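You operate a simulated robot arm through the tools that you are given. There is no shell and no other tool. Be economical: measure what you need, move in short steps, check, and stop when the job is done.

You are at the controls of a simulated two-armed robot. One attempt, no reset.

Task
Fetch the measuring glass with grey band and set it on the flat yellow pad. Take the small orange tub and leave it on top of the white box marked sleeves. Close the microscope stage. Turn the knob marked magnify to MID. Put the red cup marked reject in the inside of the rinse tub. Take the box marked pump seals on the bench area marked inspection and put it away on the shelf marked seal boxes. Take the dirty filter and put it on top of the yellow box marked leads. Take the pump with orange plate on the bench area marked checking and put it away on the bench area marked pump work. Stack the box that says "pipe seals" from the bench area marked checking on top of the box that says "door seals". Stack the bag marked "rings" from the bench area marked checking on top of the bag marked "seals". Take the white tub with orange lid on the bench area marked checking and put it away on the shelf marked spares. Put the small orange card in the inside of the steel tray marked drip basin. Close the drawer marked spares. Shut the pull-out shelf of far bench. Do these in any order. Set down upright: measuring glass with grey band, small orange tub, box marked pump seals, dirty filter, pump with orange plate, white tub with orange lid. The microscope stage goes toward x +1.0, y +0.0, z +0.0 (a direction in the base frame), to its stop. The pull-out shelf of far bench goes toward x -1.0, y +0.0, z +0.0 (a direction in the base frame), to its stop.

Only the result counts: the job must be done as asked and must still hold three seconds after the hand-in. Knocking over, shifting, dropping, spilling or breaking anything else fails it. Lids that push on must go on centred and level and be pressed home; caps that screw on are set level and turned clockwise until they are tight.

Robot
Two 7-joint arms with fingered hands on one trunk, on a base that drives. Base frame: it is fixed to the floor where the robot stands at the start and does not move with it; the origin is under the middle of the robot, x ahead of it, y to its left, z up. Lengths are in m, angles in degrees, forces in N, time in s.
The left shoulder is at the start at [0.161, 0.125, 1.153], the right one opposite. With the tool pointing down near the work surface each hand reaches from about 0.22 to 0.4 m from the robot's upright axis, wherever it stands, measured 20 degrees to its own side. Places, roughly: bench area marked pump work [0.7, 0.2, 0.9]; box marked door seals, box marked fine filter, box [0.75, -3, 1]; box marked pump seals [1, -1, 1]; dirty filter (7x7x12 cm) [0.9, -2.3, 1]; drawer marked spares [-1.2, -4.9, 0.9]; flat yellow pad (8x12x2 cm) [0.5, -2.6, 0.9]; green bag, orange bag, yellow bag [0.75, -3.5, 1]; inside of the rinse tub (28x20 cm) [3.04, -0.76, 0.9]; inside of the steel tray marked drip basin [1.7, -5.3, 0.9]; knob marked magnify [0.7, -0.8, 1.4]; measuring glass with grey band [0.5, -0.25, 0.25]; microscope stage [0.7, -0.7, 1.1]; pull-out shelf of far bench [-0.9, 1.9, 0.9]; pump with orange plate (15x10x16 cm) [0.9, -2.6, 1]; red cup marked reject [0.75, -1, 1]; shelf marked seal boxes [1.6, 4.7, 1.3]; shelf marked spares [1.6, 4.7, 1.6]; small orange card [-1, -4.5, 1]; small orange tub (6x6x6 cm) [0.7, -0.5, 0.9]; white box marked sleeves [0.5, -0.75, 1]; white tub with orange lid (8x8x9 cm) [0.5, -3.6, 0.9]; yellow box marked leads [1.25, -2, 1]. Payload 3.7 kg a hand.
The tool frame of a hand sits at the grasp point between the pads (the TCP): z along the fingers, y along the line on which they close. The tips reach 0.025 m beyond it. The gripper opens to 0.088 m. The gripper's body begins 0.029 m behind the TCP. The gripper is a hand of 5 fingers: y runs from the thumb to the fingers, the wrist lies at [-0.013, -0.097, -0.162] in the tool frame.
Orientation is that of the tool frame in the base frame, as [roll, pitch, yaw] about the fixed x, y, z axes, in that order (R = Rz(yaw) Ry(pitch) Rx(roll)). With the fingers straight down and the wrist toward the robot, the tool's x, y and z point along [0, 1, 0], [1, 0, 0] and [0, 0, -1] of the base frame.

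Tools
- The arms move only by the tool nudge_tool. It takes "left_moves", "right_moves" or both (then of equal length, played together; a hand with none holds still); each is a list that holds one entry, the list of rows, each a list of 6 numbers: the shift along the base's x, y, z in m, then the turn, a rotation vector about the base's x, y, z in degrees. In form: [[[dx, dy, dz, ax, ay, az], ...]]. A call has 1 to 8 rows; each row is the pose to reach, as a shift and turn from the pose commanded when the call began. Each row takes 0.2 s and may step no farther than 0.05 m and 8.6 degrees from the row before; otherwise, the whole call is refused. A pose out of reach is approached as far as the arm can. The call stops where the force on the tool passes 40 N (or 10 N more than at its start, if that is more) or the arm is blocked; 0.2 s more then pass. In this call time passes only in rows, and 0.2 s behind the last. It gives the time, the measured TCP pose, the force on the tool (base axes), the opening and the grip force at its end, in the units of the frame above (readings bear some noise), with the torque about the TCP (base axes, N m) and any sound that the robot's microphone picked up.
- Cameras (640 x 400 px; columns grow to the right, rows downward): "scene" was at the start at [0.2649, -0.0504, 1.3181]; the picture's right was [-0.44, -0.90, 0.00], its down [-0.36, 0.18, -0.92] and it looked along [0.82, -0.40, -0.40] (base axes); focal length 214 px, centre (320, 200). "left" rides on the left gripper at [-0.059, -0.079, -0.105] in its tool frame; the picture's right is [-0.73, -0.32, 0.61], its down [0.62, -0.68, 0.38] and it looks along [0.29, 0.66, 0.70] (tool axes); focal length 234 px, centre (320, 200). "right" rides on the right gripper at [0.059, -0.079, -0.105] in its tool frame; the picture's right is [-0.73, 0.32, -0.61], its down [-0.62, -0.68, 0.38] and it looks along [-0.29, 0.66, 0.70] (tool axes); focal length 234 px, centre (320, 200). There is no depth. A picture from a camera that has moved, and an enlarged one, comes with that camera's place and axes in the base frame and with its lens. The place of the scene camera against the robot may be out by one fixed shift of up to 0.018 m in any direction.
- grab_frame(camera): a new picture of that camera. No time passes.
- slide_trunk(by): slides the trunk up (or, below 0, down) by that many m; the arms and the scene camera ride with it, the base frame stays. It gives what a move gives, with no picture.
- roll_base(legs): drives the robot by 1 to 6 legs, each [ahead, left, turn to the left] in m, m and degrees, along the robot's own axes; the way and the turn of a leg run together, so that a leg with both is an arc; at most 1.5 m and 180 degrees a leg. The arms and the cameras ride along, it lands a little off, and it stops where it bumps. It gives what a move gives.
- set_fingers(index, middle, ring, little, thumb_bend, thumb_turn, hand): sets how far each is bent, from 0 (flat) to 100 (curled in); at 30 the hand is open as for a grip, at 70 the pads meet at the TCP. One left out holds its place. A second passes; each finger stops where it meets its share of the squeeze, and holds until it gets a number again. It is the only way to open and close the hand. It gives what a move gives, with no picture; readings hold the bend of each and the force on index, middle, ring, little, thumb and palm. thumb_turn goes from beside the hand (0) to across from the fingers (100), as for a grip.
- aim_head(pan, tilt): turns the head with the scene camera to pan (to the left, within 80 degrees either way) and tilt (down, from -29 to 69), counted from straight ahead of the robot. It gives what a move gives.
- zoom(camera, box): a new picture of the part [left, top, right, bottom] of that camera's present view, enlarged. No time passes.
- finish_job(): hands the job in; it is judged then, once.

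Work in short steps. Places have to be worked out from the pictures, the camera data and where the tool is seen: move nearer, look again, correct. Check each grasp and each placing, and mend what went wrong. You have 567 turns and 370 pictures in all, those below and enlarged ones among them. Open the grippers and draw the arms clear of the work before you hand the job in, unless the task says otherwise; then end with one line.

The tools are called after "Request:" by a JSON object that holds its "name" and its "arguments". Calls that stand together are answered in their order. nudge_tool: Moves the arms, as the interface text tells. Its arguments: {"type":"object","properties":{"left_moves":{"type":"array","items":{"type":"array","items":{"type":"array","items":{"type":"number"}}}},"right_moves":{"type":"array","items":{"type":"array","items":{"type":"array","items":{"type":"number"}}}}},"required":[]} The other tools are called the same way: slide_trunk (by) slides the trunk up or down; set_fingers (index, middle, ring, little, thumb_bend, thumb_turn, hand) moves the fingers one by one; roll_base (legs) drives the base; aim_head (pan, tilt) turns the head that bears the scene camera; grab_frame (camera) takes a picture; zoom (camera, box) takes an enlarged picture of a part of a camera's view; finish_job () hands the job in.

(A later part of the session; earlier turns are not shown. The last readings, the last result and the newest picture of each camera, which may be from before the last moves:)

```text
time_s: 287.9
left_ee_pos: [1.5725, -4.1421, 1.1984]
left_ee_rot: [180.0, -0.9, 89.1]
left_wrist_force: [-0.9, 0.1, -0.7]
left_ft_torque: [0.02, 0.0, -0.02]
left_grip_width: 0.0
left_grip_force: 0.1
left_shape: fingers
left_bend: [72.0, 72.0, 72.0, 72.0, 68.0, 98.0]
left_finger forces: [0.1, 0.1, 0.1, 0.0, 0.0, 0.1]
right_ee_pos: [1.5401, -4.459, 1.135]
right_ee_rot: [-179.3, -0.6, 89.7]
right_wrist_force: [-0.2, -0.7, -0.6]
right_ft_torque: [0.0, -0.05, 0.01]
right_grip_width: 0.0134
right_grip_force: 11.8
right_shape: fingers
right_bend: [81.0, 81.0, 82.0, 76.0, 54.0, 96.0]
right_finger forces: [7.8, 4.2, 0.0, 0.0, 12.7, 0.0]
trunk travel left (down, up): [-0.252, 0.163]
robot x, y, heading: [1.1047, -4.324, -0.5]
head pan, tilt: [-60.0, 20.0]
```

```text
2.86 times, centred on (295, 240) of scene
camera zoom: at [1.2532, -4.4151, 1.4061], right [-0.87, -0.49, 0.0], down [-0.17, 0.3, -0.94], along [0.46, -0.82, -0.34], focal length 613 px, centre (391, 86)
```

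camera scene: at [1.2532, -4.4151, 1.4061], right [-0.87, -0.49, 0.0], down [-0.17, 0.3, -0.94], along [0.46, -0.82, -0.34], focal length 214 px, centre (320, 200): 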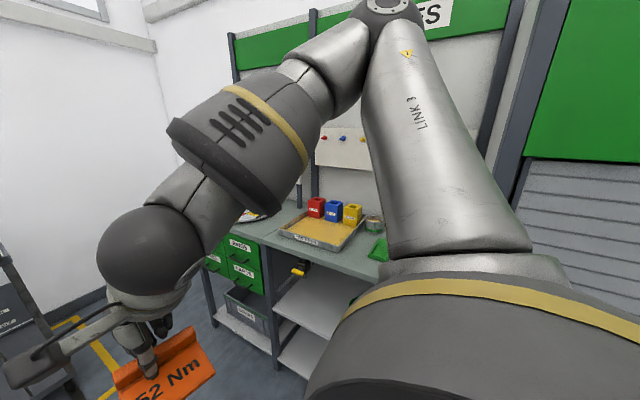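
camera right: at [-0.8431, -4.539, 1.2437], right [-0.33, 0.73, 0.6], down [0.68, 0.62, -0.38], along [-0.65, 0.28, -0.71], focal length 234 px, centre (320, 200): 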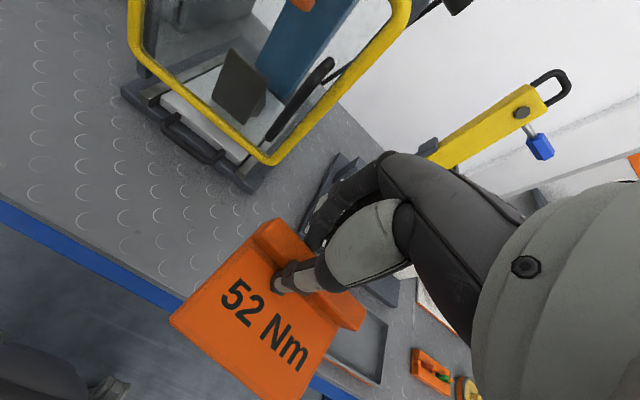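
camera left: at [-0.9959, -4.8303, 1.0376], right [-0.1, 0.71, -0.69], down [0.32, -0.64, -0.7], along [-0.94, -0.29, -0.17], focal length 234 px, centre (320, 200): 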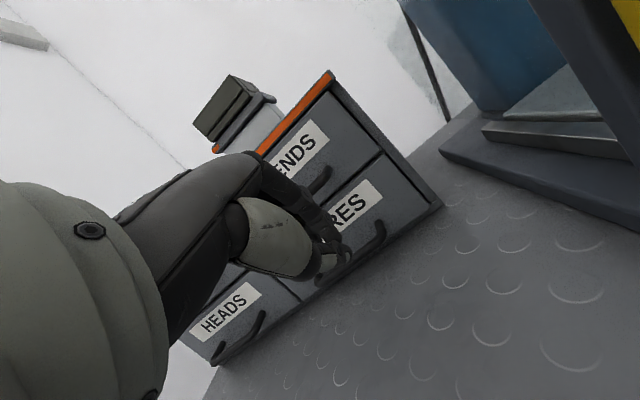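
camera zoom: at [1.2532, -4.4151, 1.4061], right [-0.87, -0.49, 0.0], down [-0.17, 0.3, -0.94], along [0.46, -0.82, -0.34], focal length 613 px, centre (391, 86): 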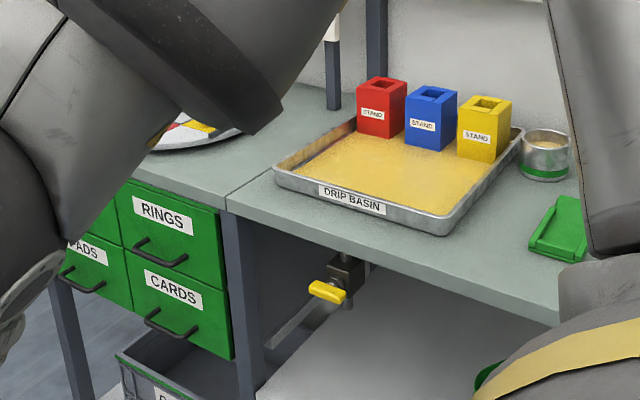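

This is the drip basin; free floor around (1.68, -5.2), stands at the back. I turn to face the rack, then slide left.

Request:
{"name": "roll_base", "arguments": {"legs": [[0, 0.05, 0], [0, 0, -89.5], [0, 0.7, 0]]}}

Request:
{"name": "aim_head", "arguments": {"pan": -5, "tilt": 35}}

Request:
{"name": "grab_frame", "arguments": {"camera": "scene"}}

```text
time_s: 299.0
left_ee_pos: [1.9875, -4.7387, 1.1975]
left_ee_rot: [179.9, -1.0, -0.5]
left_wrist_force: [-0.1, -0.2, -0.7]
left_ft_torque: [-0.01, 0.02, 0.02]
left_grip_width: 0.0001
left_grip_force: 0.1
left_shape: fingers
left_bend: [72.0, 72.0, 72.0, 72.0, 68.0, 98.0]
left_finger forces: [0.0, 0.0, 0.0, 0.0, 0.0, 0.0]
right_ee_pos: [1.6697, -4.71, 1.1369]
right_ee_rot: [-179.3, -0.6, 0.1]
right_wrist_force: [0.3, 0.5, -0.1]
right_ft_torque: [-0.01, -0.01, -0.04]
right_grip_width: 0.0133
right_grip_force: 12.0
right_shape: fingers
right_bend: [81.0, 81.0, 82.0, 76.0, 54.0, 96.0]
right_finger forces: [7.6, 4.0, 0.1, 0.0, 12.1, 0.0]
trunk travel left (down, up): [-0.252, 0.163]
robot x, y, heading: [1.8027, -4.2719, -89.7]
head pan, tilt: [-60.0, 20.0]
```

```text
time_s: 300.3
left_ee_pos: [1.9883, -4.7376, 1.197]
left_ee_rot: [-179.9, -0.9, -0.6]
left_wrist_force: [0.0, -1.0, -0.8]
left_ft_torque: [-0.01, -0.01, 0.03]
left_grip_width: 0.0
left_grip_force: 0.1
left_shape: fingers
left_bend: [72.0, 72.0, 72.0, 72.0, 68.0, 98.0]
left_finger forces: [0.0, 0.0, 0.1, 0.1, 0.1, 0.0]
right_ee_pos: [1.669, -4.7093, 1.1345]
right_ee_rot: [-179.3, -0.6, 0.1]
right_wrist_force: [-0.6, -0.9, 0.0]
right_ft_torque: [-0.03, -0.02, -0.01]
right_grip_width: 0.0131
right_grip_force: 11.2
right_shape: fingers
right_bend: [81.0, 81.0, 82.0, 76.0, 54.0, 96.0]
right_finger forces: [7.6, 4.0, 0.0, 0.0, 12.0, 0.0]
trunk travel left (down, up): [-0.252, 0.163]
robot x, y, heading: [1.8056, -4.2688, -90.0]
head pan, tilt: [-5.0, 35.0]
```

```text
192 pictures are left
camera scene: at [1.798, -4.4691, 1.3823], right [-1.0, 0.09, 0.0], down [0.05, 0.57, -0.82], along [-0.07, -0.82, -0.57], focal length 214 px, centre (320, 200)
```

scene: 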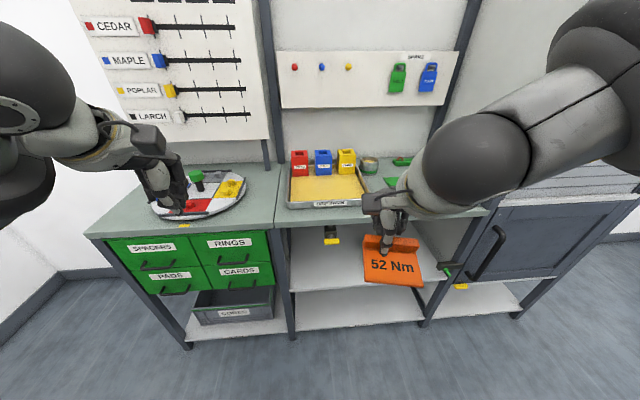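

The basin's centre is near x 1.73; I shift left 5 cm and drive ahead 0.38 m.

Request:
{"name": "roll_base", "arguments": {"legs": [[0.38, 0.05, 0]]}}

Request:
{"name": "nudge_tool", "arguments": {"right_moves": [[[0, -0.04, 0, 0, 0, 0], [0, -0.08, 0, 0, 0, 0], [0, -0.12, -0.0, 0, 0, 0], [0, -0.135, -0.03, 0, 0, 0], [0, -0.135, -0.07, 0, 0, 0]]]}}

Request:
{"name": "grab_frame", "arguments": {"camera": "scene"}}

Request:
{"name": "grab_frame", "arguments": {"camera": "right"}}

```text
time_s: 302.7
left_ee_pos: [2.0366, -5.117, 1.1967]
left_ee_rot: [-179.9, -1.0, -0.5]
left_wrist_force: [-0.4, 0.2, -0.3]
left_ft_torque: [0.01, 0.0, 0.01]
left_grip_width: 0.0
left_grip_force: 0.1
left_shape: fingers
left_bend: [72.0, 72.0, 72.0, 72.0, 68.0, 98.0]
left_finger forces: [0.0, 0.0, 0.1, 0.0, 0.0, 0.0]
right_ee_pos: [1.7207, -5.0878, 1.1358]
right_ee_rot: [-179.3, -0.6, 0.2]
right_wrist_force: [0.2, 0.6, -0.2]
right_ft_torque: [0.01, -0.04, -0.03]
right_grip_width: 0.0132
right_grip_force: 11.7
right_shape: fingers
right_bend: [81.0, 81.0, 82.0, 76.0, 54.0, 96.0]
right_finger forces: [7.6, 4.1, 0.0, 0.0, 12.2, 0.0]
trunk travel left (down, up): [-0.252, 0.163]
robot x, y, heading: [1.8525, -4.6506, -89.9]
head pan, tilt: [-5.0, 35.0]
```

```text
time_s: 303.9
left_ee_pos: [2.0371, -5.1176, 1.1966]
left_ee_rot: [-179.9, -1.0, -0.6]
left_wrist_force: [-0.3, 0.8, 0.2]
left_ft_torque: [0.02, -0.03, 0.0]
left_grip_width: 0.0
left_grip_force: 0.0
left_shape: fingers
left_bend: [72.0, 72.0, 72.0, 72.0, 68.0, 98.0]
left_finger forces: [0.0, 0.0, 0.0, 0.0, 0.0, 0.0]
right_ee_pos: [1.7189, -5.2232, 1.0637]
right_ee_rot: [-179.4, -0.7, 0.1]
right_wrist_force: [-0.5, 0.3, -0.2]
right_ft_torque: [0.03, 0.01, 0.01]
right_grip_width: 0.013
right_grip_force: 12.4
right_shape: fingers
right_bend: [81.0, 81.0, 82.0, 76.0, 54.0, 96.0]
right_finger forces: [7.5, 4.2, 0.0, 0.1, 12.2, 0.1]
trunk travel left (down, up): [-0.252, 0.163]
robot x, y, heading: [1.851, -4.6511, -89.7]
head pan, tilt: [-5.0, 35.0]
```

```text
191 pictures are left
camera scene: at [1.8479, -4.8485, 1.3821], right [-1.0, 0.09, 0.0], down [0.05, 0.57, -0.82], along [-0.07, -0.82, -0.57], focal length 214 px, centre (320, 200)
```

scene: 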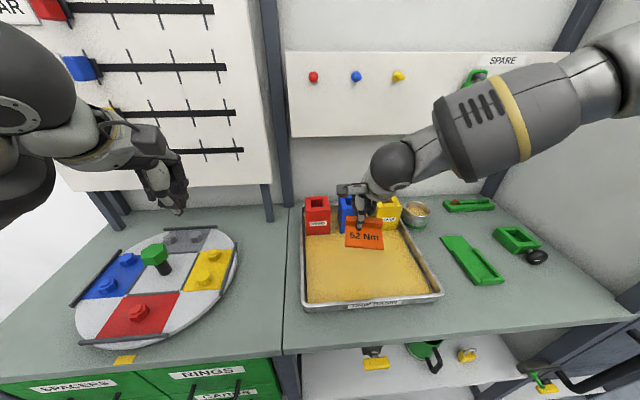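

```text
190 pictures are left
camera right: at [1.7773, -5.1451, 1.171], right [-0.73, -0.33, 0.59], down [-0.62, 0.69, -0.38], along [-0.28, -0.65, -0.71], focal length 234 px, centre (320, 200)
```

right: 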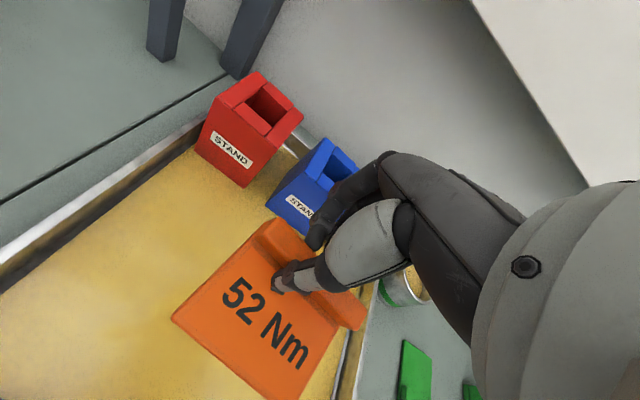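

The card is over the basin, close to the stands. I shift it 3 cm toward me and lower.

Request:
{"name": "nudge_tool", "arguments": {"right_moves": [[[0.005, 0.02, -0.02, 0, 0, 0], [0.01, 0.03, -0.05, 0, 0, 0], [0.01, 0.03, -0.08, 0, 0, 0], [0.01, 0.03, -0.1, 0, 0, 0]]]}}

Request:
{"name": "grab_frame", "arguments": {"camera": "right"}}

Request:
{"name": "zoom", "arguments": {"camera": "scene", "box": [270, 170, 470, 330]}}

```text
time_s: 304.9
left_ee_pos: [2.037, -5.1181, 1.1972]
left_ee_rot: [179.9, -1.0, -0.5]
left_wrist_force: [-0.2, 0.1, 0.5]
left_ft_torque: [0.02, -0.03, 0.0]
left_grip_width: 0.0
left_grip_force: 0.1
left_shape: fingers
left_bend: [72.0, 72.0, 72.0, 72.0, 68.0, 98.0]
left_finger forces: [0.1, 0.0, 0.0, 0.1, 0.1, 0.0]
right_ee_pos: [1.7286, -5.1915, 0.9654]
right_ee_rot: [-179.4, -0.7, -0.1]
right_wrist_force: [0.4, -0.4, 0.3]
right_ft_torque: [0.02, -0.03, -0.01]
right_grip_width: 0.0117
right_grip_force: 10.2
right_shape: fingers
right_bend: [81.0, 82.0, 82.0, 76.0, 56.0, 98.0]
right_finger forces: [9.4, 0.1, 0.1, 0.0, 10.6, 0.0]
trunk travel left (down, up): [-0.252, 0.163]
robot x, y, heading: [1.8515, -4.6524, -90.0]
head pan, tilt: [-5.0, 35.0]
```

```text
189 pictures are left
camera right: at [1.7871, -5.1142, 1.072], right [-0.73, -0.33, 0.59], down [-0.62, 0.69, -0.38], along [-0.28, -0.65, -0.71], focal length 234 px, centre (320, 200)
```

right: 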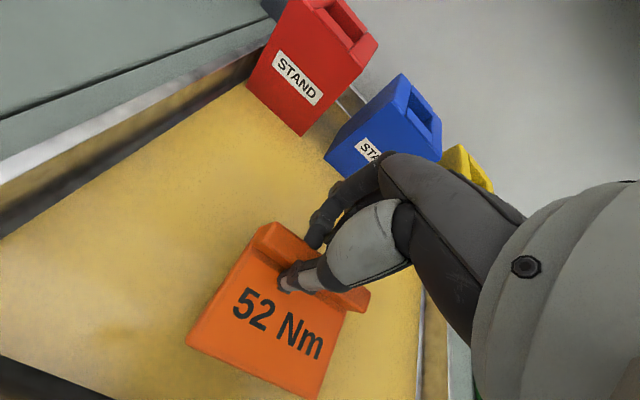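

```text
2.50 times, centred on (370, 250) of scene
camera zoom: at [1.848, -4.8479, 1.3822], right [-1.0, 0.09, 0.0], down [0.05, 0.57, -0.82], along [-0.07, -0.82, -0.57], focal length 536 px, centre (195, 75)
```

zoom: 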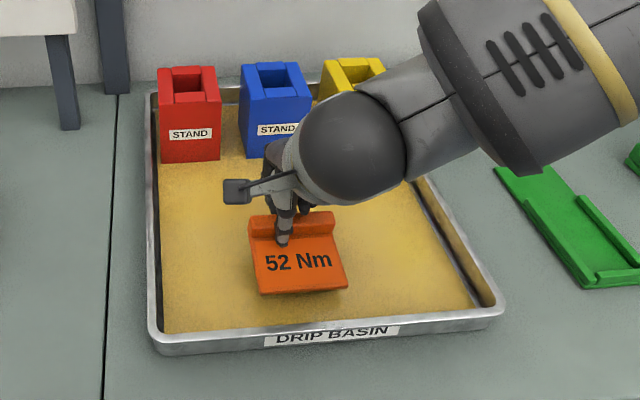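

The card is well inside and about touching the floor. I lower a touch and release.

Request:
{"name": "nudge_tool", "arguments": {"right_moves": [[[0.0, 0.0, -0.005, 0, 0, 0], [0.0, 0.0, -0.009, 0, 0, 0]]]}}

Request:
{"name": "set_fingers", "arguments": {"hand": "right", "index": 50, "middle": 50, "ring": 50, "little": 50, "thumb_bend": 40}}

Request:
{"name": "nudge_tool", "arguments": {"right_moves": [[[0.0, 0.0, 0.04, 0, 0, 0], [0.0, 0.0, 0.08, 0, 0, 0], [0, 0.02, 0.12, 0, 0, 0], [0, 0.05, 0.16, 0, 0, 0]]]}}

Request:
{"name": "zoom", "arguments": {"camera": "scene", "box": [270, 170, 470, 330]}}

```text
time_s: 305.5
left_ee_pos: [2.0366, -5.117, 1.1971]
left_ee_rot: [179.9, -1.0, -0.6]
left_wrist_force: [-0.2, 0.1, 0.1]
left_ft_torque: [0.01, -0.01, -0.02]
left_grip_width: 0.0
left_grip_force: 0.1
left_shape: fingers
left_bend: [72.0, 72.0, 72.0, 72.0, 68.0, 98.0]
left_finger forces: [0.1, 0.1, 0.1, 0.0, 0.1, 0.0]
right_ee_pos: [1.728, -5.1924, 0.9566]
right_ee_rot: [-179.4, -0.6, 0.0]
right_wrist_force: [-0.2, -0.1, -0.4]
right_ft_torque: [0.01, -0.02, 0.02]
right_grip_width: 0.0117
right_grip_force: 9.8
right_shape: fingers
right_bend: [81.0, 82.0, 82.0, 76.0, 56.0, 98.0]
right_finger forces: [9.4, 0.1, 0.0, 0.1, 10.6, 0.0]
trunk travel left (down, up): [-0.252, 0.163]
robot x, y, heading: [1.8525, -4.6519, -89.9]
head pan, tilt: [-5.0, 35.0]
```

```text
time_s: 306.5
left_ee_pos: [2.036, -5.1169, 1.1971]
left_ee_rot: [179.9, -1.0, -0.6]
left_wrist_force: [-0.4, -0.2, -0.5]
left_ft_torque: [0.01, -0.01, 0.02]
left_grip_width: 0.0002
left_grip_force: 0.1
left_shape: fingers
left_bend: [72.0, 72.0, 72.0, 72.0, 68.0, 98.0]
left_finger forces: [0.0, 0.0, 0.1, 0.1, 0.1, 0.0]
right_ee_pos: [1.7299, -5.1925, 0.9579]
right_ee_rot: [-179.3, -0.6, 0.1]
right_wrist_force: [-0.3, 0.7, 0.3]
right_ft_torque: [-0.01, -0.01, 0.05]
right_grip_width: 0.0522
right_grip_force: 0.2
right_shape: fingers
right_bend: [50.0, 50.0, 50.0, 50.0, 40.0, 98.0]
right_finger forces: [0.0, 0.0, 0.0, 0.0, 0.1, 0.0]
trunk travel left (down, up): [-0.252, 0.163]
robot x, y, heading: [1.8502, -4.6514, -90.0]
head pan, tilt: [-5.0, 35.0]
```

```text
time_s: 307.5
left_ee_pos: [2.0368, -5.1156, 1.1989]
left_ee_rot: [179.7, -1.0, -0.6]
left_wrist_force: [0.0, 0.5, 0.0]
left_ft_torque: [-0.04, 0.0, -0.01]
left_grip_width: 0.0001
left_grip_force: 0.1
left_shape: fingers
left_bend: [72.0, 72.0, 72.0, 72.0, 68.0, 98.0]
left_finger forces: [0.1, 0.1, 0.0, 0.0, 0.0, 0.1]
right_ee_pos: [1.73, -5.1394, 1.1178]
right_ee_rot: [-179.4, -0.6, 0.1]
right_wrist_force: [0.3, 0.8, -0.5]
right_ft_torque: [0.0, -0.02, 0.01]
right_grip_width: 0.0518
right_grip_force: 0.0
right_shape: fingers
right_bend: [50.0, 50.0, 50.0, 50.0, 40.0, 98.0]
right_finger forces: [0.0, 0.1, 0.0, 0.0, 0.0, 0.0]
trunk travel left (down, up): [-0.252, 0.163]
robot x, y, heading: [1.847, -4.6533, -89.9]
head pan, tilt: [-5.0, 35.0]
```

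```text
2.50 times, centred on (370, 250) of scene
camera zoom: at [1.8483, -4.8457, 1.3827], right [-1.0, 0.09, 0.0], down [0.05, 0.57, -0.82], along [-0.07, -0.82, -0.57], focal length 536 px, centre (195, 75)
```

zoom: 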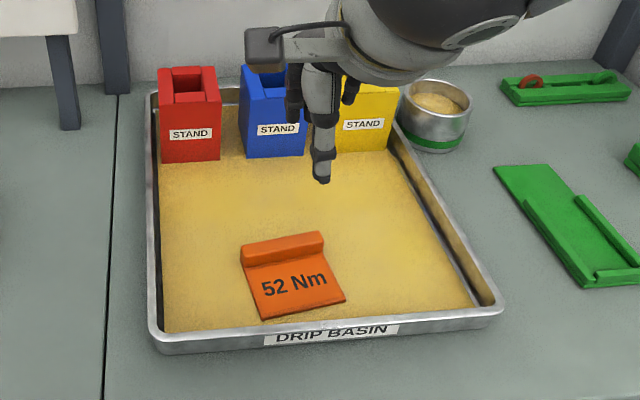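

The card lies inside the basin. Before leaving I back off and look along the aisle behind the bench.

Request:
{"name": "roll_base", "arguments": {"legs": [[-0.3, 0, 0], [0, 0, 180]]}}

Request:
{"name": "aim_head", "arguments": {"pan": 0, "tilt": 15}}

Request:
{"name": "grab_frame", "arguments": {"camera": "scene"}}

```text
time_s: 316.9
left_ee_pos: [1.6605, -3.8818, 1.1972]
left_ee_rot: [179.9, -1.0, -179.9]
left_wrist_force: [0.4, 0.3, -0.5]
left_ft_torque: [0.0, -0.03, 0.01]
left_grip_width: 0.0
left_grip_force: 0.0
left_shape: fingers
left_bend: [72.0, 72.0, 72.0, 72.0, 68.0, 98.0]
left_finger forces: [0.0, 0.0, 0.1, 0.1, 0.0, 0.1]
right_ee_pos: [1.9666, -3.8515, 1.1173]
right_ee_rot: [-179.3, -0.6, -179.1]
right_wrist_force: [0.2, 0.1, -0.3]
right_ft_torque: [-0.05, 0.03, 0.0]
right_grip_width: 0.0523
right_grip_force: 0.0
right_shape: fingers
right_bend: [50.0, 50.0, 50.0, 50.0, 40.0, 98.0]
right_finger forces: [0.0, 0.0, 0.0, 0.0, 0.0, 0.1]
trunk travel left (down, up): [-0.252, 0.163]
robot x, y, heading: [1.8538, -4.3501, 90.8]
head pan, tilt: [-5.0, 35.0]
```

```text
time_s: 317.8
left_ee_pos: [1.6605, -3.8814, 1.1969]
left_ee_rot: [179.9, -1.0, -179.7]
left_wrist_force: [0.0, 0.2, -0.1]
left_ft_torque: [-0.02, 0.01, 0.01]
left_grip_width: 0.0001
left_grip_force: 0.0
left_shape: fingers
left_bend: [72.0, 72.0, 72.0, 72.0, 68.0, 98.0]
left_finger forces: [0.1, 0.0, 0.1, 0.0, 0.0, 0.0]
right_ee_pos: [1.969, -3.8515, 1.1173]
right_ee_rot: [-179.3, -0.6, -179.1]
right_wrist_force: [-0.2, 0.5, 0.1]
right_ft_torque: [0.01, 0.02, 0.03]
right_grip_width: 0.0521
right_grip_force: 0.1
right_shape: fingers
right_bend: [50.0, 50.0, 50.0, 50.0, 40.0, 98.0]
right_finger forces: [0.1, 0.0, 0.0, 0.0, 0.0, 0.0]
trunk travel left (down, up): [-0.252, 0.163]
robot x, y, heading: [1.8508, -4.3496, 91.0]
head pan, tilt: [0.0, 15.0]
```

```text
186 pictures are left
camera scene: at [1.8527, -4.163, 1.4142], right [1.0, 0.01, 0.0], down [0.0, -0.26, -0.97], along [-0.01, 0.97, -0.26], focal length 214 px, centre (320, 200)
```

scene: 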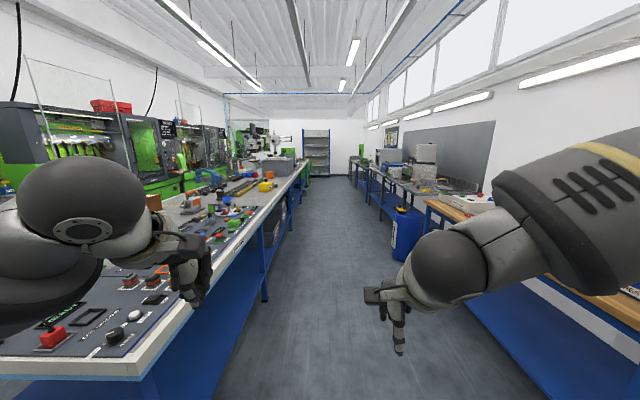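

The aisle behind the bench is clear and leads straight to the rack at the far end. I will do the dirty filter from this side: drive up to y≈-2.47 and turn to face the bench.

Request:
{"name": "roll_base", "arguments": {"legs": [[1.0, 0, 0], [0.88, 0, 0], [0, 0, 89]]}}

Request:
{"name": "aim_head", "arguments": {"pan": -5, "tilt": 30}}

Request:
{"name": "grab_frame", "arguments": {"camera": "scene"}}

```text
time_s: 331.0
left_ee_pos: [1.3634, -2.6552, 1.1973]
left_ee_rot: [179.9, -1.0, -90.6]
left_wrist_force: [-0.4, 0.3, 0.1]
left_ft_torque: [-0.01, -0.01, 0.0]
left_grip_width: 0.0
left_grip_force: 0.1
left_shape: fingers
left_bend: [72.0, 72.0, 72.0, 72.0, 68.0, 98.0]
left_finger forces: [0.0, 0.0, 0.0, 0.0, 0.0, 0.0]
right_ee_pos: [1.3374, -2.3481, 1.1171]
right_ee_rot: [-179.4, -0.6, -89.9]
right_wrist_force: [0.1, 0.8, -0.6]
right_ft_torque: [0.0, 0.01, 0.03]
right_grip_width: 0.0522
right_grip_force: 0.1
right_shape: fingers
right_bend: [50.0, 50.0, 50.0, 50.0, 40.0, 98.0]
right_finger forces: [0.0, 0.0, 0.0, 0.0, 0.0, 0.0]
trunk travel left (down, up): [-0.252, 0.163]
robot x, y, heading: [1.827, -2.4714, -179.8]
head pan, tilt: [0.0, 15.0]
```

```text
time_s: 331.7
left_ee_pos: [1.3626, -2.6541, 1.198]
left_ee_rot: [-180.0, -1.0, -90.6]
left_wrist_force: [1.2, 0.0, 0.5]
left_ft_torque: [0.01, 0.01, -0.01]
left_grip_width: 0.0
left_grip_force: 0.2
left_shape: fingers
left_bend: [72.0, 72.0, 72.0, 72.0, 68.0, 98.0]
left_finger forces: [0.1, 0.1, 0.1, 0.0, 0.0, 0.0]
right_ee_pos: [1.3375, -2.3466, 1.117]
right_ee_rot: [-179.2, -0.6, -90.0]
right_wrist_force: [0.9, 0.5, 0.5]
right_ft_torque: [0.0, -0.01, 0.0]
right_grip_width: 0.0518
right_grip_force: 0.1
right_shape: fingers
right_bend: [50.0, 50.0, 50.0, 50.0, 40.0, 98.0]
right_finger forces: [0.0, 0.1, 0.0, 0.0, 0.0, 0.1]
trunk travel left (down, up): [-0.252, 0.163]
robot x, y, heading: [1.8306, -2.4735, -179.9]
head pan, tilt: [-5.0, 30.0]
```

```text
185 pictures are left
camera scene: at [1.6433, -2.4716, 1.3901], right [0.09, 1.0, 0.0], down [0.5, -0.04, -0.87], along [-0.86, 0.07, -0.5], focal length 214 px, centre (320, 200)
```

scene: 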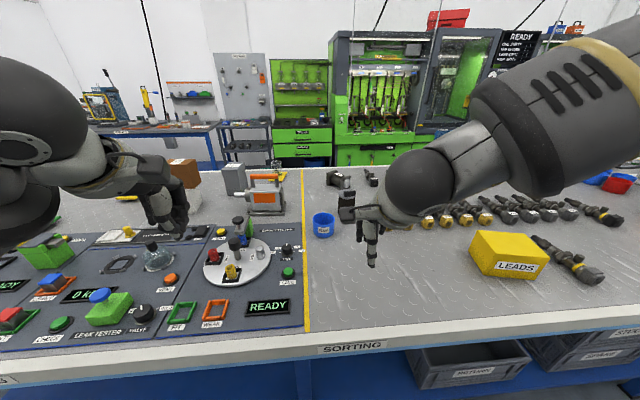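

I move the right hand aside/up and zoom on the filter and the leads box.

Request:
{"name": "nudge_tool", "arguments": {"right_moves": [[[0.02, 0.03, 0.03, 0, 0, 0], [0.03, 0.06, 0.06, 0, 0, 0], [0.04, 0.1, 0.09, 0, 0, 0], [0.05, 0.14, 0.11, 0, 0, 0]]]}}

Request:
{"name": "zoom", "arguments": {"camera": "scene", "box": [280, 150, 420, 260]}}

Request:
{"name": "zoom", "arguments": {"camera": "scene", "box": [430, 190, 600, 320]}}

```text
refused: row 3 steps farther than a row can; nothing moved
```

```text
3.64 times, centred on (350, 205) of scene
camera zoom: at [1.6433, -2.4716, 1.3901], right [0.09, 1.0, 0.0], down [0.5, -0.04, -0.87], along [-0.86, 0.07, -0.5], focal length 780 px, centre (211, 182)
```

zoom: 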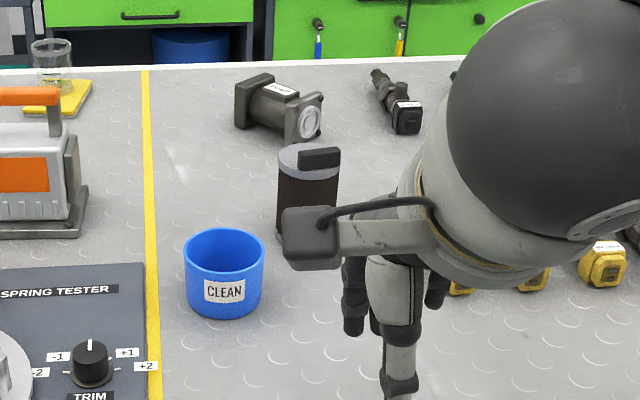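

```text
3.08 times, centred on (515, 255) of scene
camera zoom: at [1.6433, -2.4716, 1.3901], right [0.09, 1.0, 0.0], down [0.5, -0.04, -0.87], along [-0.86, 0.07, -0.5], focal length 660 px, centre (-280, 31)
```

zoom: 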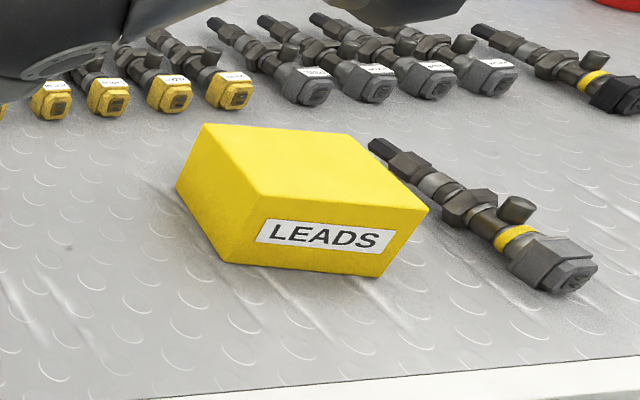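

Filter body: centre (0.945, -2.323), diameter 0.065, top z≈1.0 with a block handle above. I drive ahead 0.13 m to get within reach.

Request:
{"name": "roll_base", "arguments": {"legs": [[0.13, 0, 0]]}}

Request:
{"name": "set_fingers", "arguments": {"hand": "right", "index": 22, "middle": 22, "ring": 22, "little": 22, "thumb_bend": 22}}

Request:
{"name": "nudge_tool", "arguments": {"right_moves": [[[-0.04, 0.0, 0.01, 0, 0, 0], [-0.08, 0.005, 0.01, 0, 0, 0], [-0.12, 0.01, 0.01, 0, 0, 0], [-0.16, 0.015, 0.01, 0, 0, 0], [-0.2, 0.02, 0.01, 0, 0, 0], [-0.24, 0.024, 0.01, 0, 0, 0]]]}}

Request:
{"name": "grab_frame", "arguments": {"camera": "right"}}

Request:
{"name": "grab_frame", "arguments": {"camera": "scene"}}

```text
time_s: 333.0
left_ee_pos: [1.232, -2.6557, 1.1973]
left_ee_rot: [179.9, -1.0, -90.5]
left_wrist_force: [0.0, 0.2, -0.1]
left_ft_torque: [0.03, -0.04, 0.0]
left_grip_width: 0.0
left_grip_force: 0.1
left_shape: fingers
left_bend: [72.0, 72.0, 72.0, 72.0, 68.0, 98.0]
left_finger forces: [0.0, 0.0, 0.0, 0.0, 0.0, 0.0]
right_ee_pos: [1.2048, -2.3478, 1.1172]
right_ee_rot: [-179.2, -0.6, -89.8]
right_wrist_force: [-0.2, -0.7, -0.2]
right_ft_torque: [0.02, -0.01, 0.0]
right_grip_width: 0.0522
right_grip_force: 0.1
right_shape: fingers
right_bend: [50.0, 50.0, 50.0, 50.0, 40.0, 98.0]
right_finger forces: [0.0, 0.0, 0.0, 0.0, 0.1, 0.0]
trunk travel left (down, up): [-0.252, 0.163]
robot x, y, heading: [1.6968, -2.4684, -179.7]
head pan, tilt: [-5.0, 30.0]
```

```text
time_s: 334.0
left_ee_pos: [1.2321, -2.6554, 1.1973]
left_ee_rot: [179.9, -1.0, -90.6]
left_wrist_force: [-0.3, -0.1, 0.3]
left_ft_torque: [0.01, -0.02, -0.02]
left_grip_width: 0.0
left_grip_force: 0.2
left_shape: fingers
left_bend: [72.0, 72.0, 72.0, 72.0, 68.0, 98.0]
left_finger forces: [0.0, 0.1, 0.0, 0.0, 0.1, 0.0]
right_ee_pos: [1.2058, -2.3472, 1.117]
right_ee_rot: [-179.2, -0.6, -89.7]
right_wrist_force: [0.1, 0.5, -0.3]
right_ft_torque: [0.03, 0.01, 0.0]
right_grip_width: 0.0997
right_grip_force: 0.0
right_shape: fingers
right_bend: [22.0, 22.0, 22.0, 22.0, 22.0, 98.0]
right_finger forces: [0.0, 0.1, 0.0, 0.1, 0.1, 0.0]
trunk travel left (down, up): [-0.252, 0.163]
robot x, y, heading: [1.6997, -2.4707, -179.8]
head pan, tilt: [-5.0, 30.0]
```

```text
time_s: 335.4
left_ee_pos: [1.2314, -2.654, 1.1967]
left_ee_rot: [180.0, -1.0, -90.4]
left_wrist_force: [-0.8, -0.1, 0.3]
left_ft_torque: [-0.01, 0.02, 0.02]
left_grip_width: 0.0
left_grip_force: 0.1
left_shape: fingers
left_bend: [72.0, 72.0, 72.0, 72.0, 68.0, 98.0]
left_finger forces: [0.0, 0.0, 0.0, 0.0, 0.0, 0.0]
right_ee_pos: [0.971, -2.3186, 1.1277]
right_ee_rot: [-179.5, -0.6, -89.8]
right_wrist_force: [-0.5, 0.1, 0.0]
right_ft_torque: [0.03, 0.05, 0.0]
right_grip_width: 0.0996
right_grip_force: 0.0
right_shape: fingers
right_bend: [22.0, 22.0, 22.0, 22.0, 22.0, 98.0]
right_finger forces: [0.1, 0.0, 0.0, 0.0, 0.0, 0.1]
right hand out of reach, approached as far as the arm can: row 6
trunk travel left (down, up): [-0.252, 0.163]
robot x, y, heading: [1.6976, -2.468, -180.1]
head pan, tilt: [-5.0, 30.0]
```

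```text
182 pictures are left
camera right: at [1.0506, -2.3748, 1.2333], right [-0.33, 0.73, 0.59], down [0.68, 0.62, -0.38], along [-0.65, 0.28, -0.71], focal length 234 px, centre (320, 200)
```

right: 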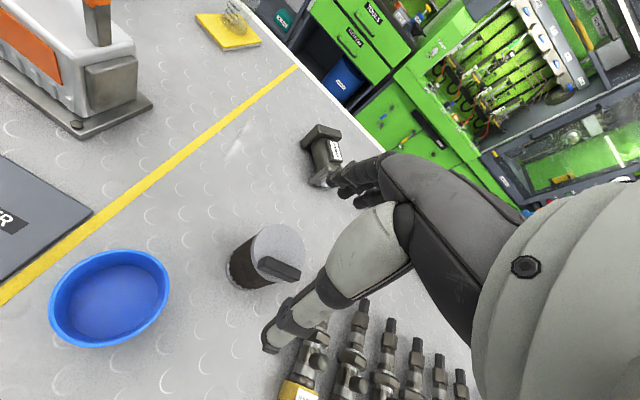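

```text
181 pictures are left
camera scene: at [1.5114, -2.4714, 1.3898], right [0.09, 1.0, 0.0], down [0.5, -0.04, -0.87], along [-0.86, 0.07, -0.5], focal length 214 px, centre (320, 200)
```

scene: 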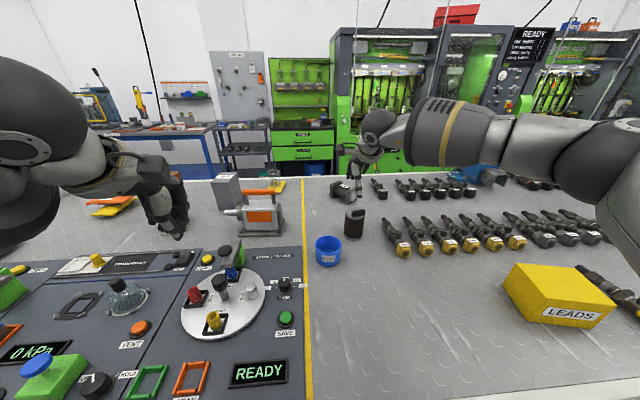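

The right camera puts the filter at (0.94, -2.307). I lower the trunk 7 cm to gain forward reach and finish the alignment.

Request:
{"name": "slide_trunk", "arguments": {"by": -0.07}}

Request:
{"name": "nudge_tool", "arguments": {"right_moves": [[[-0.015, 0.005, 0.0, 0, 0, 0], [-0.03, 0.01, 0.0, 0, 0, 0]]]}}

Request:
{"name": "grab_frame", "arguments": {"camera": "right"}}

Request:
{"name": "zoom", "arguments": {"camera": "scene", "box": [280, 130, 430, 270]}}

```text
time_s: 336.5
left_ee_pos: [1.2282, -2.6555, 1.1218]
left_ee_rot: [-178.9, -0.9, -90.5]
left_wrist_force: [0.4, 0.8, 0.2]
left_ft_torque: [0.02, 0.06, -0.03]
left_grip_width: 0.0
left_grip_force: 0.1
left_shape: fingers
left_bend: [72.0, 72.0, 72.0, 72.0, 68.0, 98.0]
left_finger forces: [0.0, 0.0, 0.1, 0.0, 0.0, 0.1]
right_ee_pos: [0.9737, -2.3188, 1.0601]
right_ee_rot: [-179.5, -0.7, -89.8]
right_wrist_force: [-0.8, 0.3, 0.3]
right_ft_torque: [0.0, 0.01, 0.0]
right_grip_width: 0.0997
right_grip_force: 0.1
right_shape: fingers
right_bend: [22.0, 22.0, 22.0, 22.0, 22.0, 98.0]
right_finger forces: [0.1, 0.1, 0.1, 0.0, 0.1, 0.0]
trunk travel left (down, up): [-0.182, 0.233]
robot x, y, heading: [1.6982, -2.4701, -179.9]
head pan, tilt: [-5.0, 30.0]
```

```text
time_s: 337.1
left_ee_pos: [1.2258, -2.6543, 1.121]
left_ee_rot: [-178.8, -1.0, -90.4]
left_wrist_force: [0.4, 0.3, -0.9]
left_ft_torque: [-0.02, -0.01, -0.01]
left_grip_width: 0.0002
left_grip_force: 0.1
left_shape: fingers
left_bend: [72.0, 72.0, 72.0, 72.0, 68.0, 98.0]
left_finger forces: [0.1, 0.0, 0.0, 0.0, 0.0, 0.1]
right_ee_pos: [0.9416, -2.3094, 1.0566]
right_ee_rot: [-179.4, -0.7, -89.9]
right_wrist_force: [0.3, -0.3, 0.3]
right_ft_torque: [0.04, 0.01, 0.01]
right_grip_width: 0.0998
right_grip_force: 0.1
right_shape: fingers
right_bend: [22.0, 22.0, 22.0, 22.0, 22.0, 98.0]
right_finger forces: [0.1, 0.0, 0.0, 0.1, 0.0, 0.0]
trunk travel left (down, up): [-0.182, 0.233]
robot x, y, heading: [1.7001, -2.4687, -179.8]
head pan, tilt: [-5.0, 30.0]
```

```text
180 pictures are left
camera right: at [1.0207, -2.3662, 1.1635], right [-0.33, 0.73, 0.59], down [0.68, 0.62, -0.38], along [-0.65, 0.28, -0.71], focal length 234 px, centre (320, 200)
```

right: 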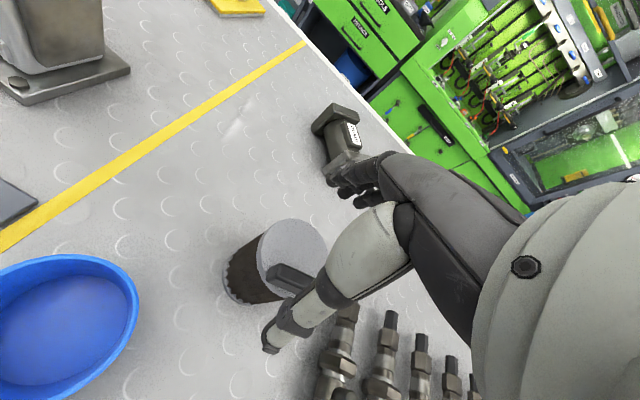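

```text
2.86 times, centred on (355, 200) of scene
camera zoom: at [1.4416, -2.472, 1.3154], right [0.09, 1.0, 0.0], down [0.5, -0.04, -0.87], along [-0.86, 0.07, -0.5], focal length 613 px, centre (220, 200)
```

zoom: 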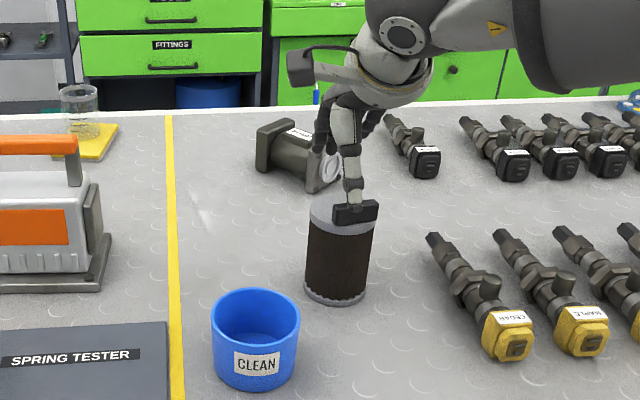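

I refine by -10 mm in x and descend.

Request:
{"name": "nudge_tool", "arguments": {"right_moves": [[[-0.01, 0.003, 0.0, 0, 0, 0], [-0.01, 0.003, -0.025, 0, 0, 0], [-0.01, 0.003, -0.045, 0, 0, 0], [-0.01, 0.003, -0.058, 0, 0, 0]]]}}

Request:
{"name": "grab_frame", "arguments": {"camera": "right"}}

Request:
{"name": "zoom", "arguments": {"camera": "scene", "box": [280, 130, 430, 270]}}

```text
time_s: 338.1
left_ee_pos: [1.2263, -2.6554, 1.1203]
left_ee_rot: [-178.8, -0.9, -90.6]
left_wrist_force: [-0.6, -0.3, 0.4]
left_ft_torque: [-0.03, 0.0, 0.0]
left_grip_width: 0.0001
left_grip_force: 0.1
left_shape: fingers
left_bend: [72.0, 72.0, 72.0, 72.0, 68.0, 98.0]
left_finger forces: [0.1, 0.0, 0.0, 0.0, 0.1, 0.0]
right_ee_pos: [0.9329, -2.3063, 0.9995]
right_ee_rot: [-179.2, -0.6, -89.8]
right_wrist_force: [-0.2, 0.2, -0.4]
right_ft_torque: [0.01, 0.0, 0.0]
right_grip_width: 0.0996
right_grip_force: 0.1
right_shape: fingers
right_bend: [22.0, 22.0, 22.0, 22.0, 22.0, 98.0]
right_finger forces: [0.0, 0.1, 0.0, 0.1, 0.0, 0.1]
trunk travel left (down, up): [-0.182, 0.233]
robot x, y, heading: [1.7008, -2.4665, -180.0]
head pan, tilt: [-5.0, 30.0]
```

```text
178 pictures are left
camera right: at [1.011, -2.363, 1.1055], right [-0.33, 0.73, 0.59], down [0.68, 0.62, -0.38], along [-0.65, 0.28, -0.71], focal length 234 px, centre (320, 200)
```

right: 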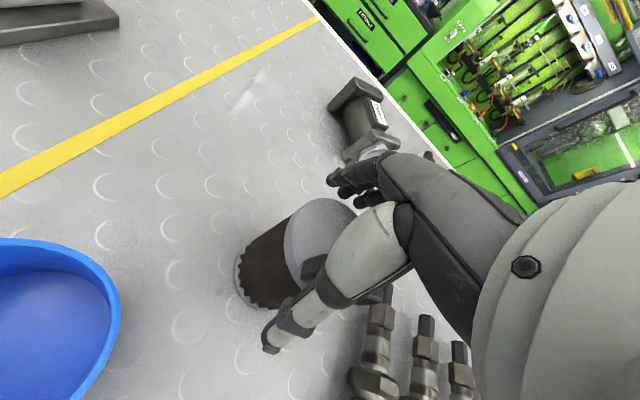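

```text
2.86 times, centred on (355, 200) of scene
camera zoom: at [1.4416, -2.4721, 1.3154], right [0.09, 1.0, 0.0], down [0.5, -0.04, -0.87], along [-0.86, 0.07, -0.5], focal length 613 px, centre (220, 200)
```

zoom: 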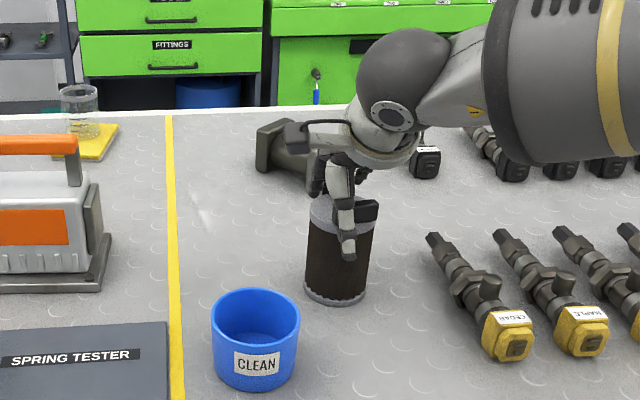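

Thumb in front, fingers behind. I close.

Request:
{"name": "set_fingers", "arguments": {"hand": "right", "index": 56, "middle": 56, "ring": 56, "little": 56, "thumb_bend": 56}}

Request:
{"name": "grab_frame", "arguments": {"camera": "right"}}

Request:
{"name": "zoom", "arguments": {"camera": "scene", "box": [280, 130, 430, 270]}}

```text
time_s: 339.1
left_ee_pos: [1.2274, -2.6559, 1.1216]
left_ee_rot: [-178.7, -0.9, -90.6]
left_wrist_force: [-0.3, 0.2, -0.1]
left_ft_torque: [0.0, -0.04, 0.04]
left_grip_width: 0.0
left_grip_force: 0.1
left_shape: fingers
left_bend: [72.0, 72.0, 72.0, 72.0, 68.0, 98.0]
left_finger forces: [0.1, 0.0, 0.1, 0.0, 0.1, 0.0]
right_ee_pos: [0.9323, -2.3062, 1.0014]
right_ee_rot: [-179.3, -0.8, -89.8]
right_wrist_force: [-3.5, 0.0, 5.2]
right_ft_torque: [0.09, 0.49, 0.08]
right_grip_width: 0.056
right_grip_force: 22.9
right_shape: fingers
right_bend: [43.0, 46.0, 48.0, 55.0, 51.0, 95.0]
right_finger forces: [9.7, 7.6, 5.2, 0.5, 22.0, 0.0]
trunk travel left (down, up): [-0.182, 0.233]
robot x, y, heading: [1.6972, -2.4662, -179.9]
head pan, tilt: [-5.0, 30.0]
```

```text
176 pictures are left
camera right: at [1.0112, -2.3633, 1.1071], right [-0.33, 0.73, 0.6], down [0.68, 0.62, -0.38], along [-0.65, 0.28, -0.71], focal length 234 px, centre (320, 200)
```

right: 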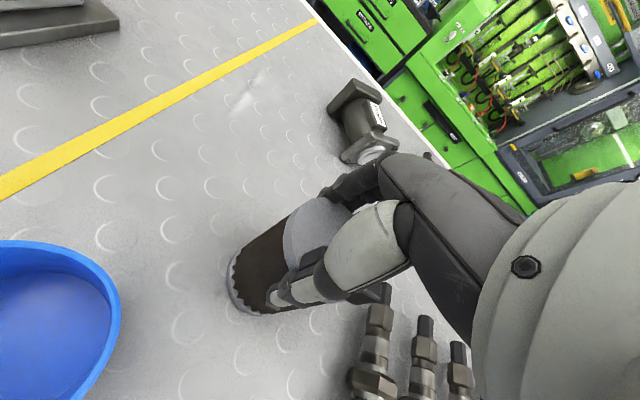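

```text
2.86 times, centred on (355, 200) of scene
camera zoom: at [1.4422, -2.4723, 1.3157], right [0.09, 1.0, 0.0], down [0.5, -0.04, -0.87], along [-0.86, 0.07, -0.5], focal length 613 px, centre (220, 200)
```

zoom: 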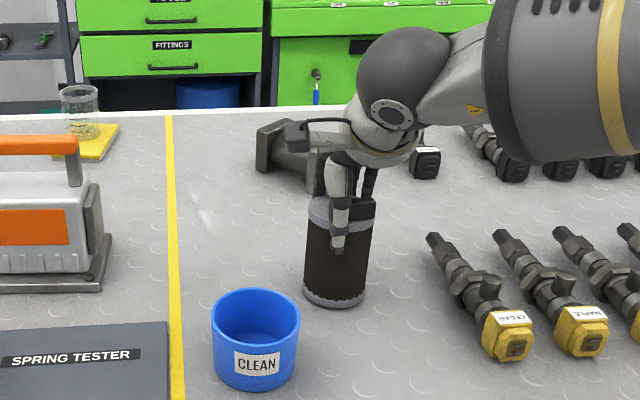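

Gripped at 23 N. I lift.

Request:
{"name": "nudge_tool", "arguments": {"right_moves": [[[0.0, 0.0, 0.03, 0, 0, 0], [0.0, 0.0, 0.07, 0, 0, 0], [0.02, 0.0, 0.11, 0, 0, 0], [0.05, 0.0, 0.145, 0, 0, 0], [0.09, 0.0, 0.165, 0, 0, 0], [0.13, 0, 0.175, 0, 0, 0]]]}}

Request:
{"name": "grab_frame", "arguments": {"camera": "right"}}

Request:
{"name": "grab_frame", "arguments": {"camera": "scene"}}

```text
time_s: 340.5
left_ee_pos: [1.2276, -2.655, 1.1217]
left_ee_rot: [-178.9, -0.9, -90.6]
left_wrist_force: [0.2, 0.3, -0.2]
left_ft_torque: [0.01, 0.0, 0.01]
left_grip_width: 0.0
left_grip_force: 0.1
left_shape: fingers
left_bend: [72.0, 72.0, 72.0, 72.0, 68.0, 98.0]
left_finger forces: [0.0, 0.0, 0.0, 0.1, 0.0, 0.0]
right_ee_pos: [1.0643, -2.3064, 1.1745]
right_ee_rot: [-179.5, -0.5, -89.8]
right_wrist_force: [-0.2, -0.3, -1.5]
right_ft_torque: [0.0, 0.03, 0.01]
right_grip_width: 0.0555
right_grip_force: 21.1
right_shape: fingers
right_bend: [45.0, 48.0, 49.0, 56.0, 50.0, 95.0]
right_finger forces: [8.5, 6.7, 4.8, 0.2, 21.6, 0.0]
trunk travel left (down, up): [-0.182, 0.233]
robot x, y, heading: [1.7013, -2.4719, -179.5]
head pan, tilt: [-5.0, 30.0]
```

```text
174 pictures are left
camera right: at [1.1425, -2.3623, 1.2811], right [-0.33, 0.73, 0.6], down [0.68, 0.62, -0.38], along [-0.65, 0.28, -0.71], focal length 234 px, centre (320, 200)
```

right: 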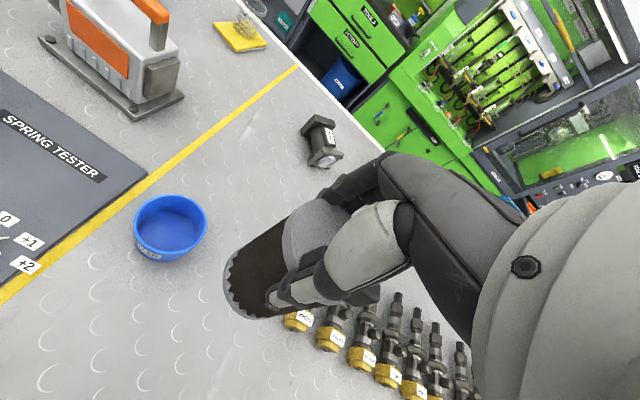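

```text
173 pictures are left
camera scene: at [1.4431, -2.472, 1.3159], right [0.09, 1.0, 0.0], down [0.5, -0.04, -0.87], along [-0.86, 0.07, -0.5], focal length 214 px, centre (320, 200)
```

scene: 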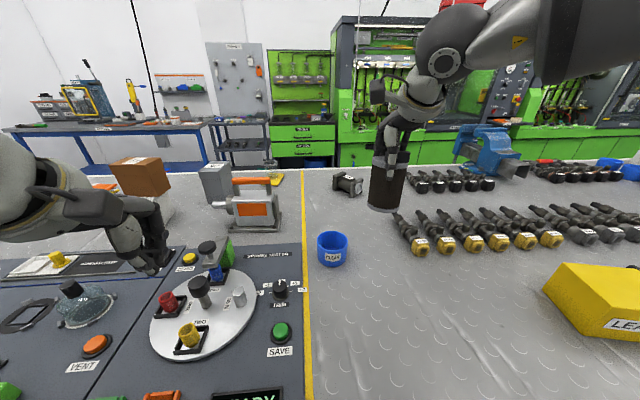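

Filter held upright. I drive back 0.17 and right 0.376 so the hand is above the leads box.

Request:
{"name": "roll_base", "arguments": {"legs": [[-0.17, -0.376, 0]]}}

Request:
{"name": "aim_head", "arguments": {"pan": -20, "tilt": 40}}

Request:
{"name": "grab_frame", "arguments": {"camera": "scene"}}

Request:
{"name": "grab_frame", "arguments": {"camera": "right"}}

```text
time_s: 344.4
left_ee_pos: [1.3943, -2.2754, 1.1201]
left_ee_rot: [-178.7, -1.0, -90.6]
left_wrist_force: [-0.6, 0.1, 0.0]
left_ft_torque: [0.0, 0.03, 0.04]
left_grip_width: 0.0
left_grip_force: 0.1
left_shape: fingers
left_bend: [72.0, 72.0, 72.0, 72.0, 68.0, 98.0]
left_finger forces: [0.1, 0.0, 0.0, 0.0, 0.0, 0.0]
right_ee_pos: [1.2292, -1.9266, 1.1732]
right_ee_rot: [-179.2, -0.7, -89.9]
right_wrist_force: [0.8, -0.1, -2.0]
right_ft_torque: [0.01, -0.01, -0.04]
right_grip_width: 0.0554
right_grip_force: 20.7
right_shape: fingers
right_bend: [45.0, 48.0, 49.0, 56.0, 50.0, 95.0]
right_finger forces: [8.5, 6.8, 4.8, 0.1, 21.6, 0.0]
trunk travel left (down, up): [-0.182, 0.233]
robot x, y, heading: [1.8649, -2.0908, -179.9]
head pan, tilt: [-5.0, 30.0]
```

```text
time_s: 345.2
left_ee_pos: [1.3945, -2.2768, 1.1205]
left_ee_rot: [-178.8, -1.0, -90.7]
left_wrist_force: [-0.2, 0.2, -0.4]
left_ft_torque: [-0.01, 0.01, 0.0]
left_grip_width: 0.0
left_grip_force: 0.1
left_shape: fingers
left_bend: [72.0, 72.0, 72.0, 72.0, 68.0, 98.0]
left_finger forces: [0.1, 0.0, 0.0, 0.1, 0.0, 0.0]
right_ee_pos: [1.23, -1.9263, 1.174]
right_ee_rot: [-179.4, -0.5, -89.9]
right_wrist_force: [0.2, 0.2, -1.4]
right_ft_torque: [0.01, -0.01, -0.01]
right_grip_width: 0.0554
right_grip_force: 20.9
right_shape: fingers
right_bend: [45.0, 48.0, 49.0, 56.0, 50.0, 95.0]
right_finger forces: [8.6, 6.7, 4.9, 0.2, 21.5, 0.0]
trunk travel left (down, up): [-0.182, 0.233]
robot x, y, heading: [1.8665, -2.0848, -180.2]
head pan, tilt: [-20.0, 40.0]
```

```text
172 pictures are left
camera scene: at [1.6201, -2.0723, 1.3001], right [0.34, 0.94, 0.0], down [0.6, -0.22, -0.77], along [-0.72, 0.26, -0.64], focal length 214 px, centre (320, 200)
```

scene: 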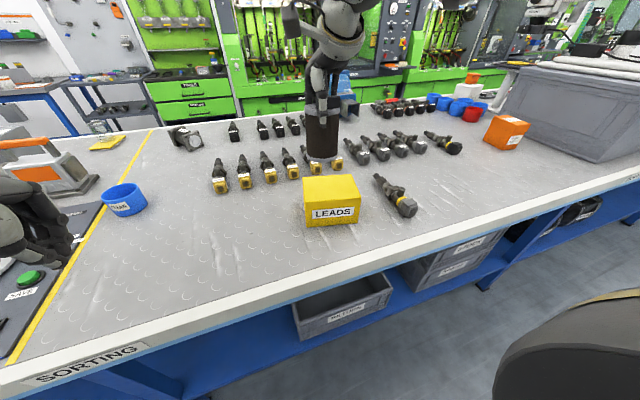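

```text
171 pictures are left
camera right: at [1.309, -1.9834, 1.2799], right [-0.33, 0.73, 0.6], down [0.69, 0.62, -0.38], along [-0.65, 0.28, -0.71], focal length 234 px, centre (320, 200)
```

right: 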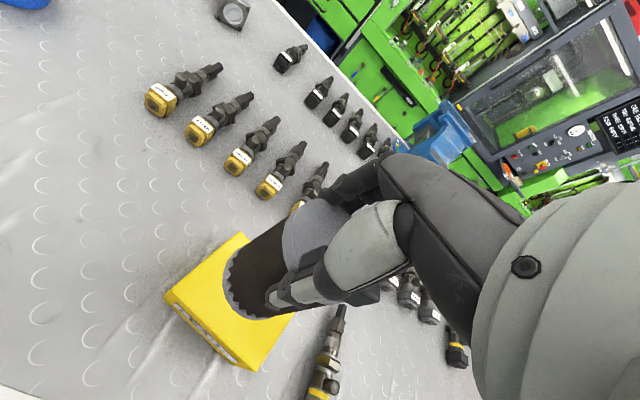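

Leads box top: centre (1.237, -1.908), z≈0.97. I adjust and lower the filter.

Request:
{"name": "nudge_tool", "arguments": {"right_moves": [[[0.007, 0.016, -0.02, 0, 0, 0], [0.007, 0.016, -0.05, 0, 0, 0], [0.007, 0.016, -0.075, 0, 0, 0], [0.007, 0.016, -0.085, 0, 0, 0]]]}}

Request:
{"name": "zoom", "arguments": {"camera": "scene", "box": [260, 80, 400, 240]}}

```text
time_s: 346.2
left_ee_pos: [1.3947, -2.2765, 1.1204]
left_ee_rot: [-178.9, -1.0, -90.7]
left_wrist_force: [-0.6, 1.0, 0.2]
left_ft_torque: [0.01, -0.03, -0.02]
left_grip_width: 0.0002
left_grip_force: 0.1
left_shape: fingers
left_bend: [72.0, 72.0, 72.0, 72.0, 68.0, 98.0]
left_finger forces: [0.0, 0.0, 0.1, 0.1, 0.1, 0.0]
right_ee_pos: [1.2362, -1.9099, 1.0871]
right_ee_rot: [-179.3, -0.7, -89.9]
right_wrist_force: [0.1, 0.0, -1.3]
right_ft_torque: [-0.06, -0.01, 0.0]
right_grip_width: 0.0554
right_grip_force: 20.7
right_shape: fingers
right_bend: [45.0, 48.0, 49.0, 56.0, 50.0, 95.0]
right_finger forces: [8.4, 6.6, 4.8, 0.1, 21.2, 0.1]
trunk travel left (down, up): [-0.182, 0.233]
robot x, y, heading: [1.8678, -2.0892, -179.9]
head pan, tilt: [-20.0, 40.0]
```

```text
2.50 times, centred on (330, 160) of scene
camera zoom: at [1.6201, -2.0724, 1.3001], right [0.34, 0.94, 0.0], down [0.6, -0.22, -0.77], along [-0.72, 0.26, -0.64], focal length 536 px, centre (295, 300)
```

zoom: 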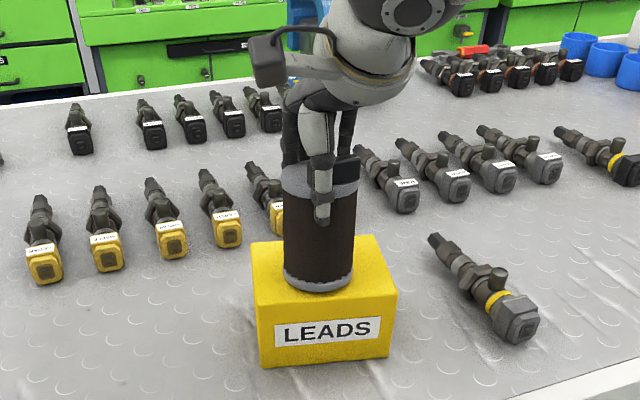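

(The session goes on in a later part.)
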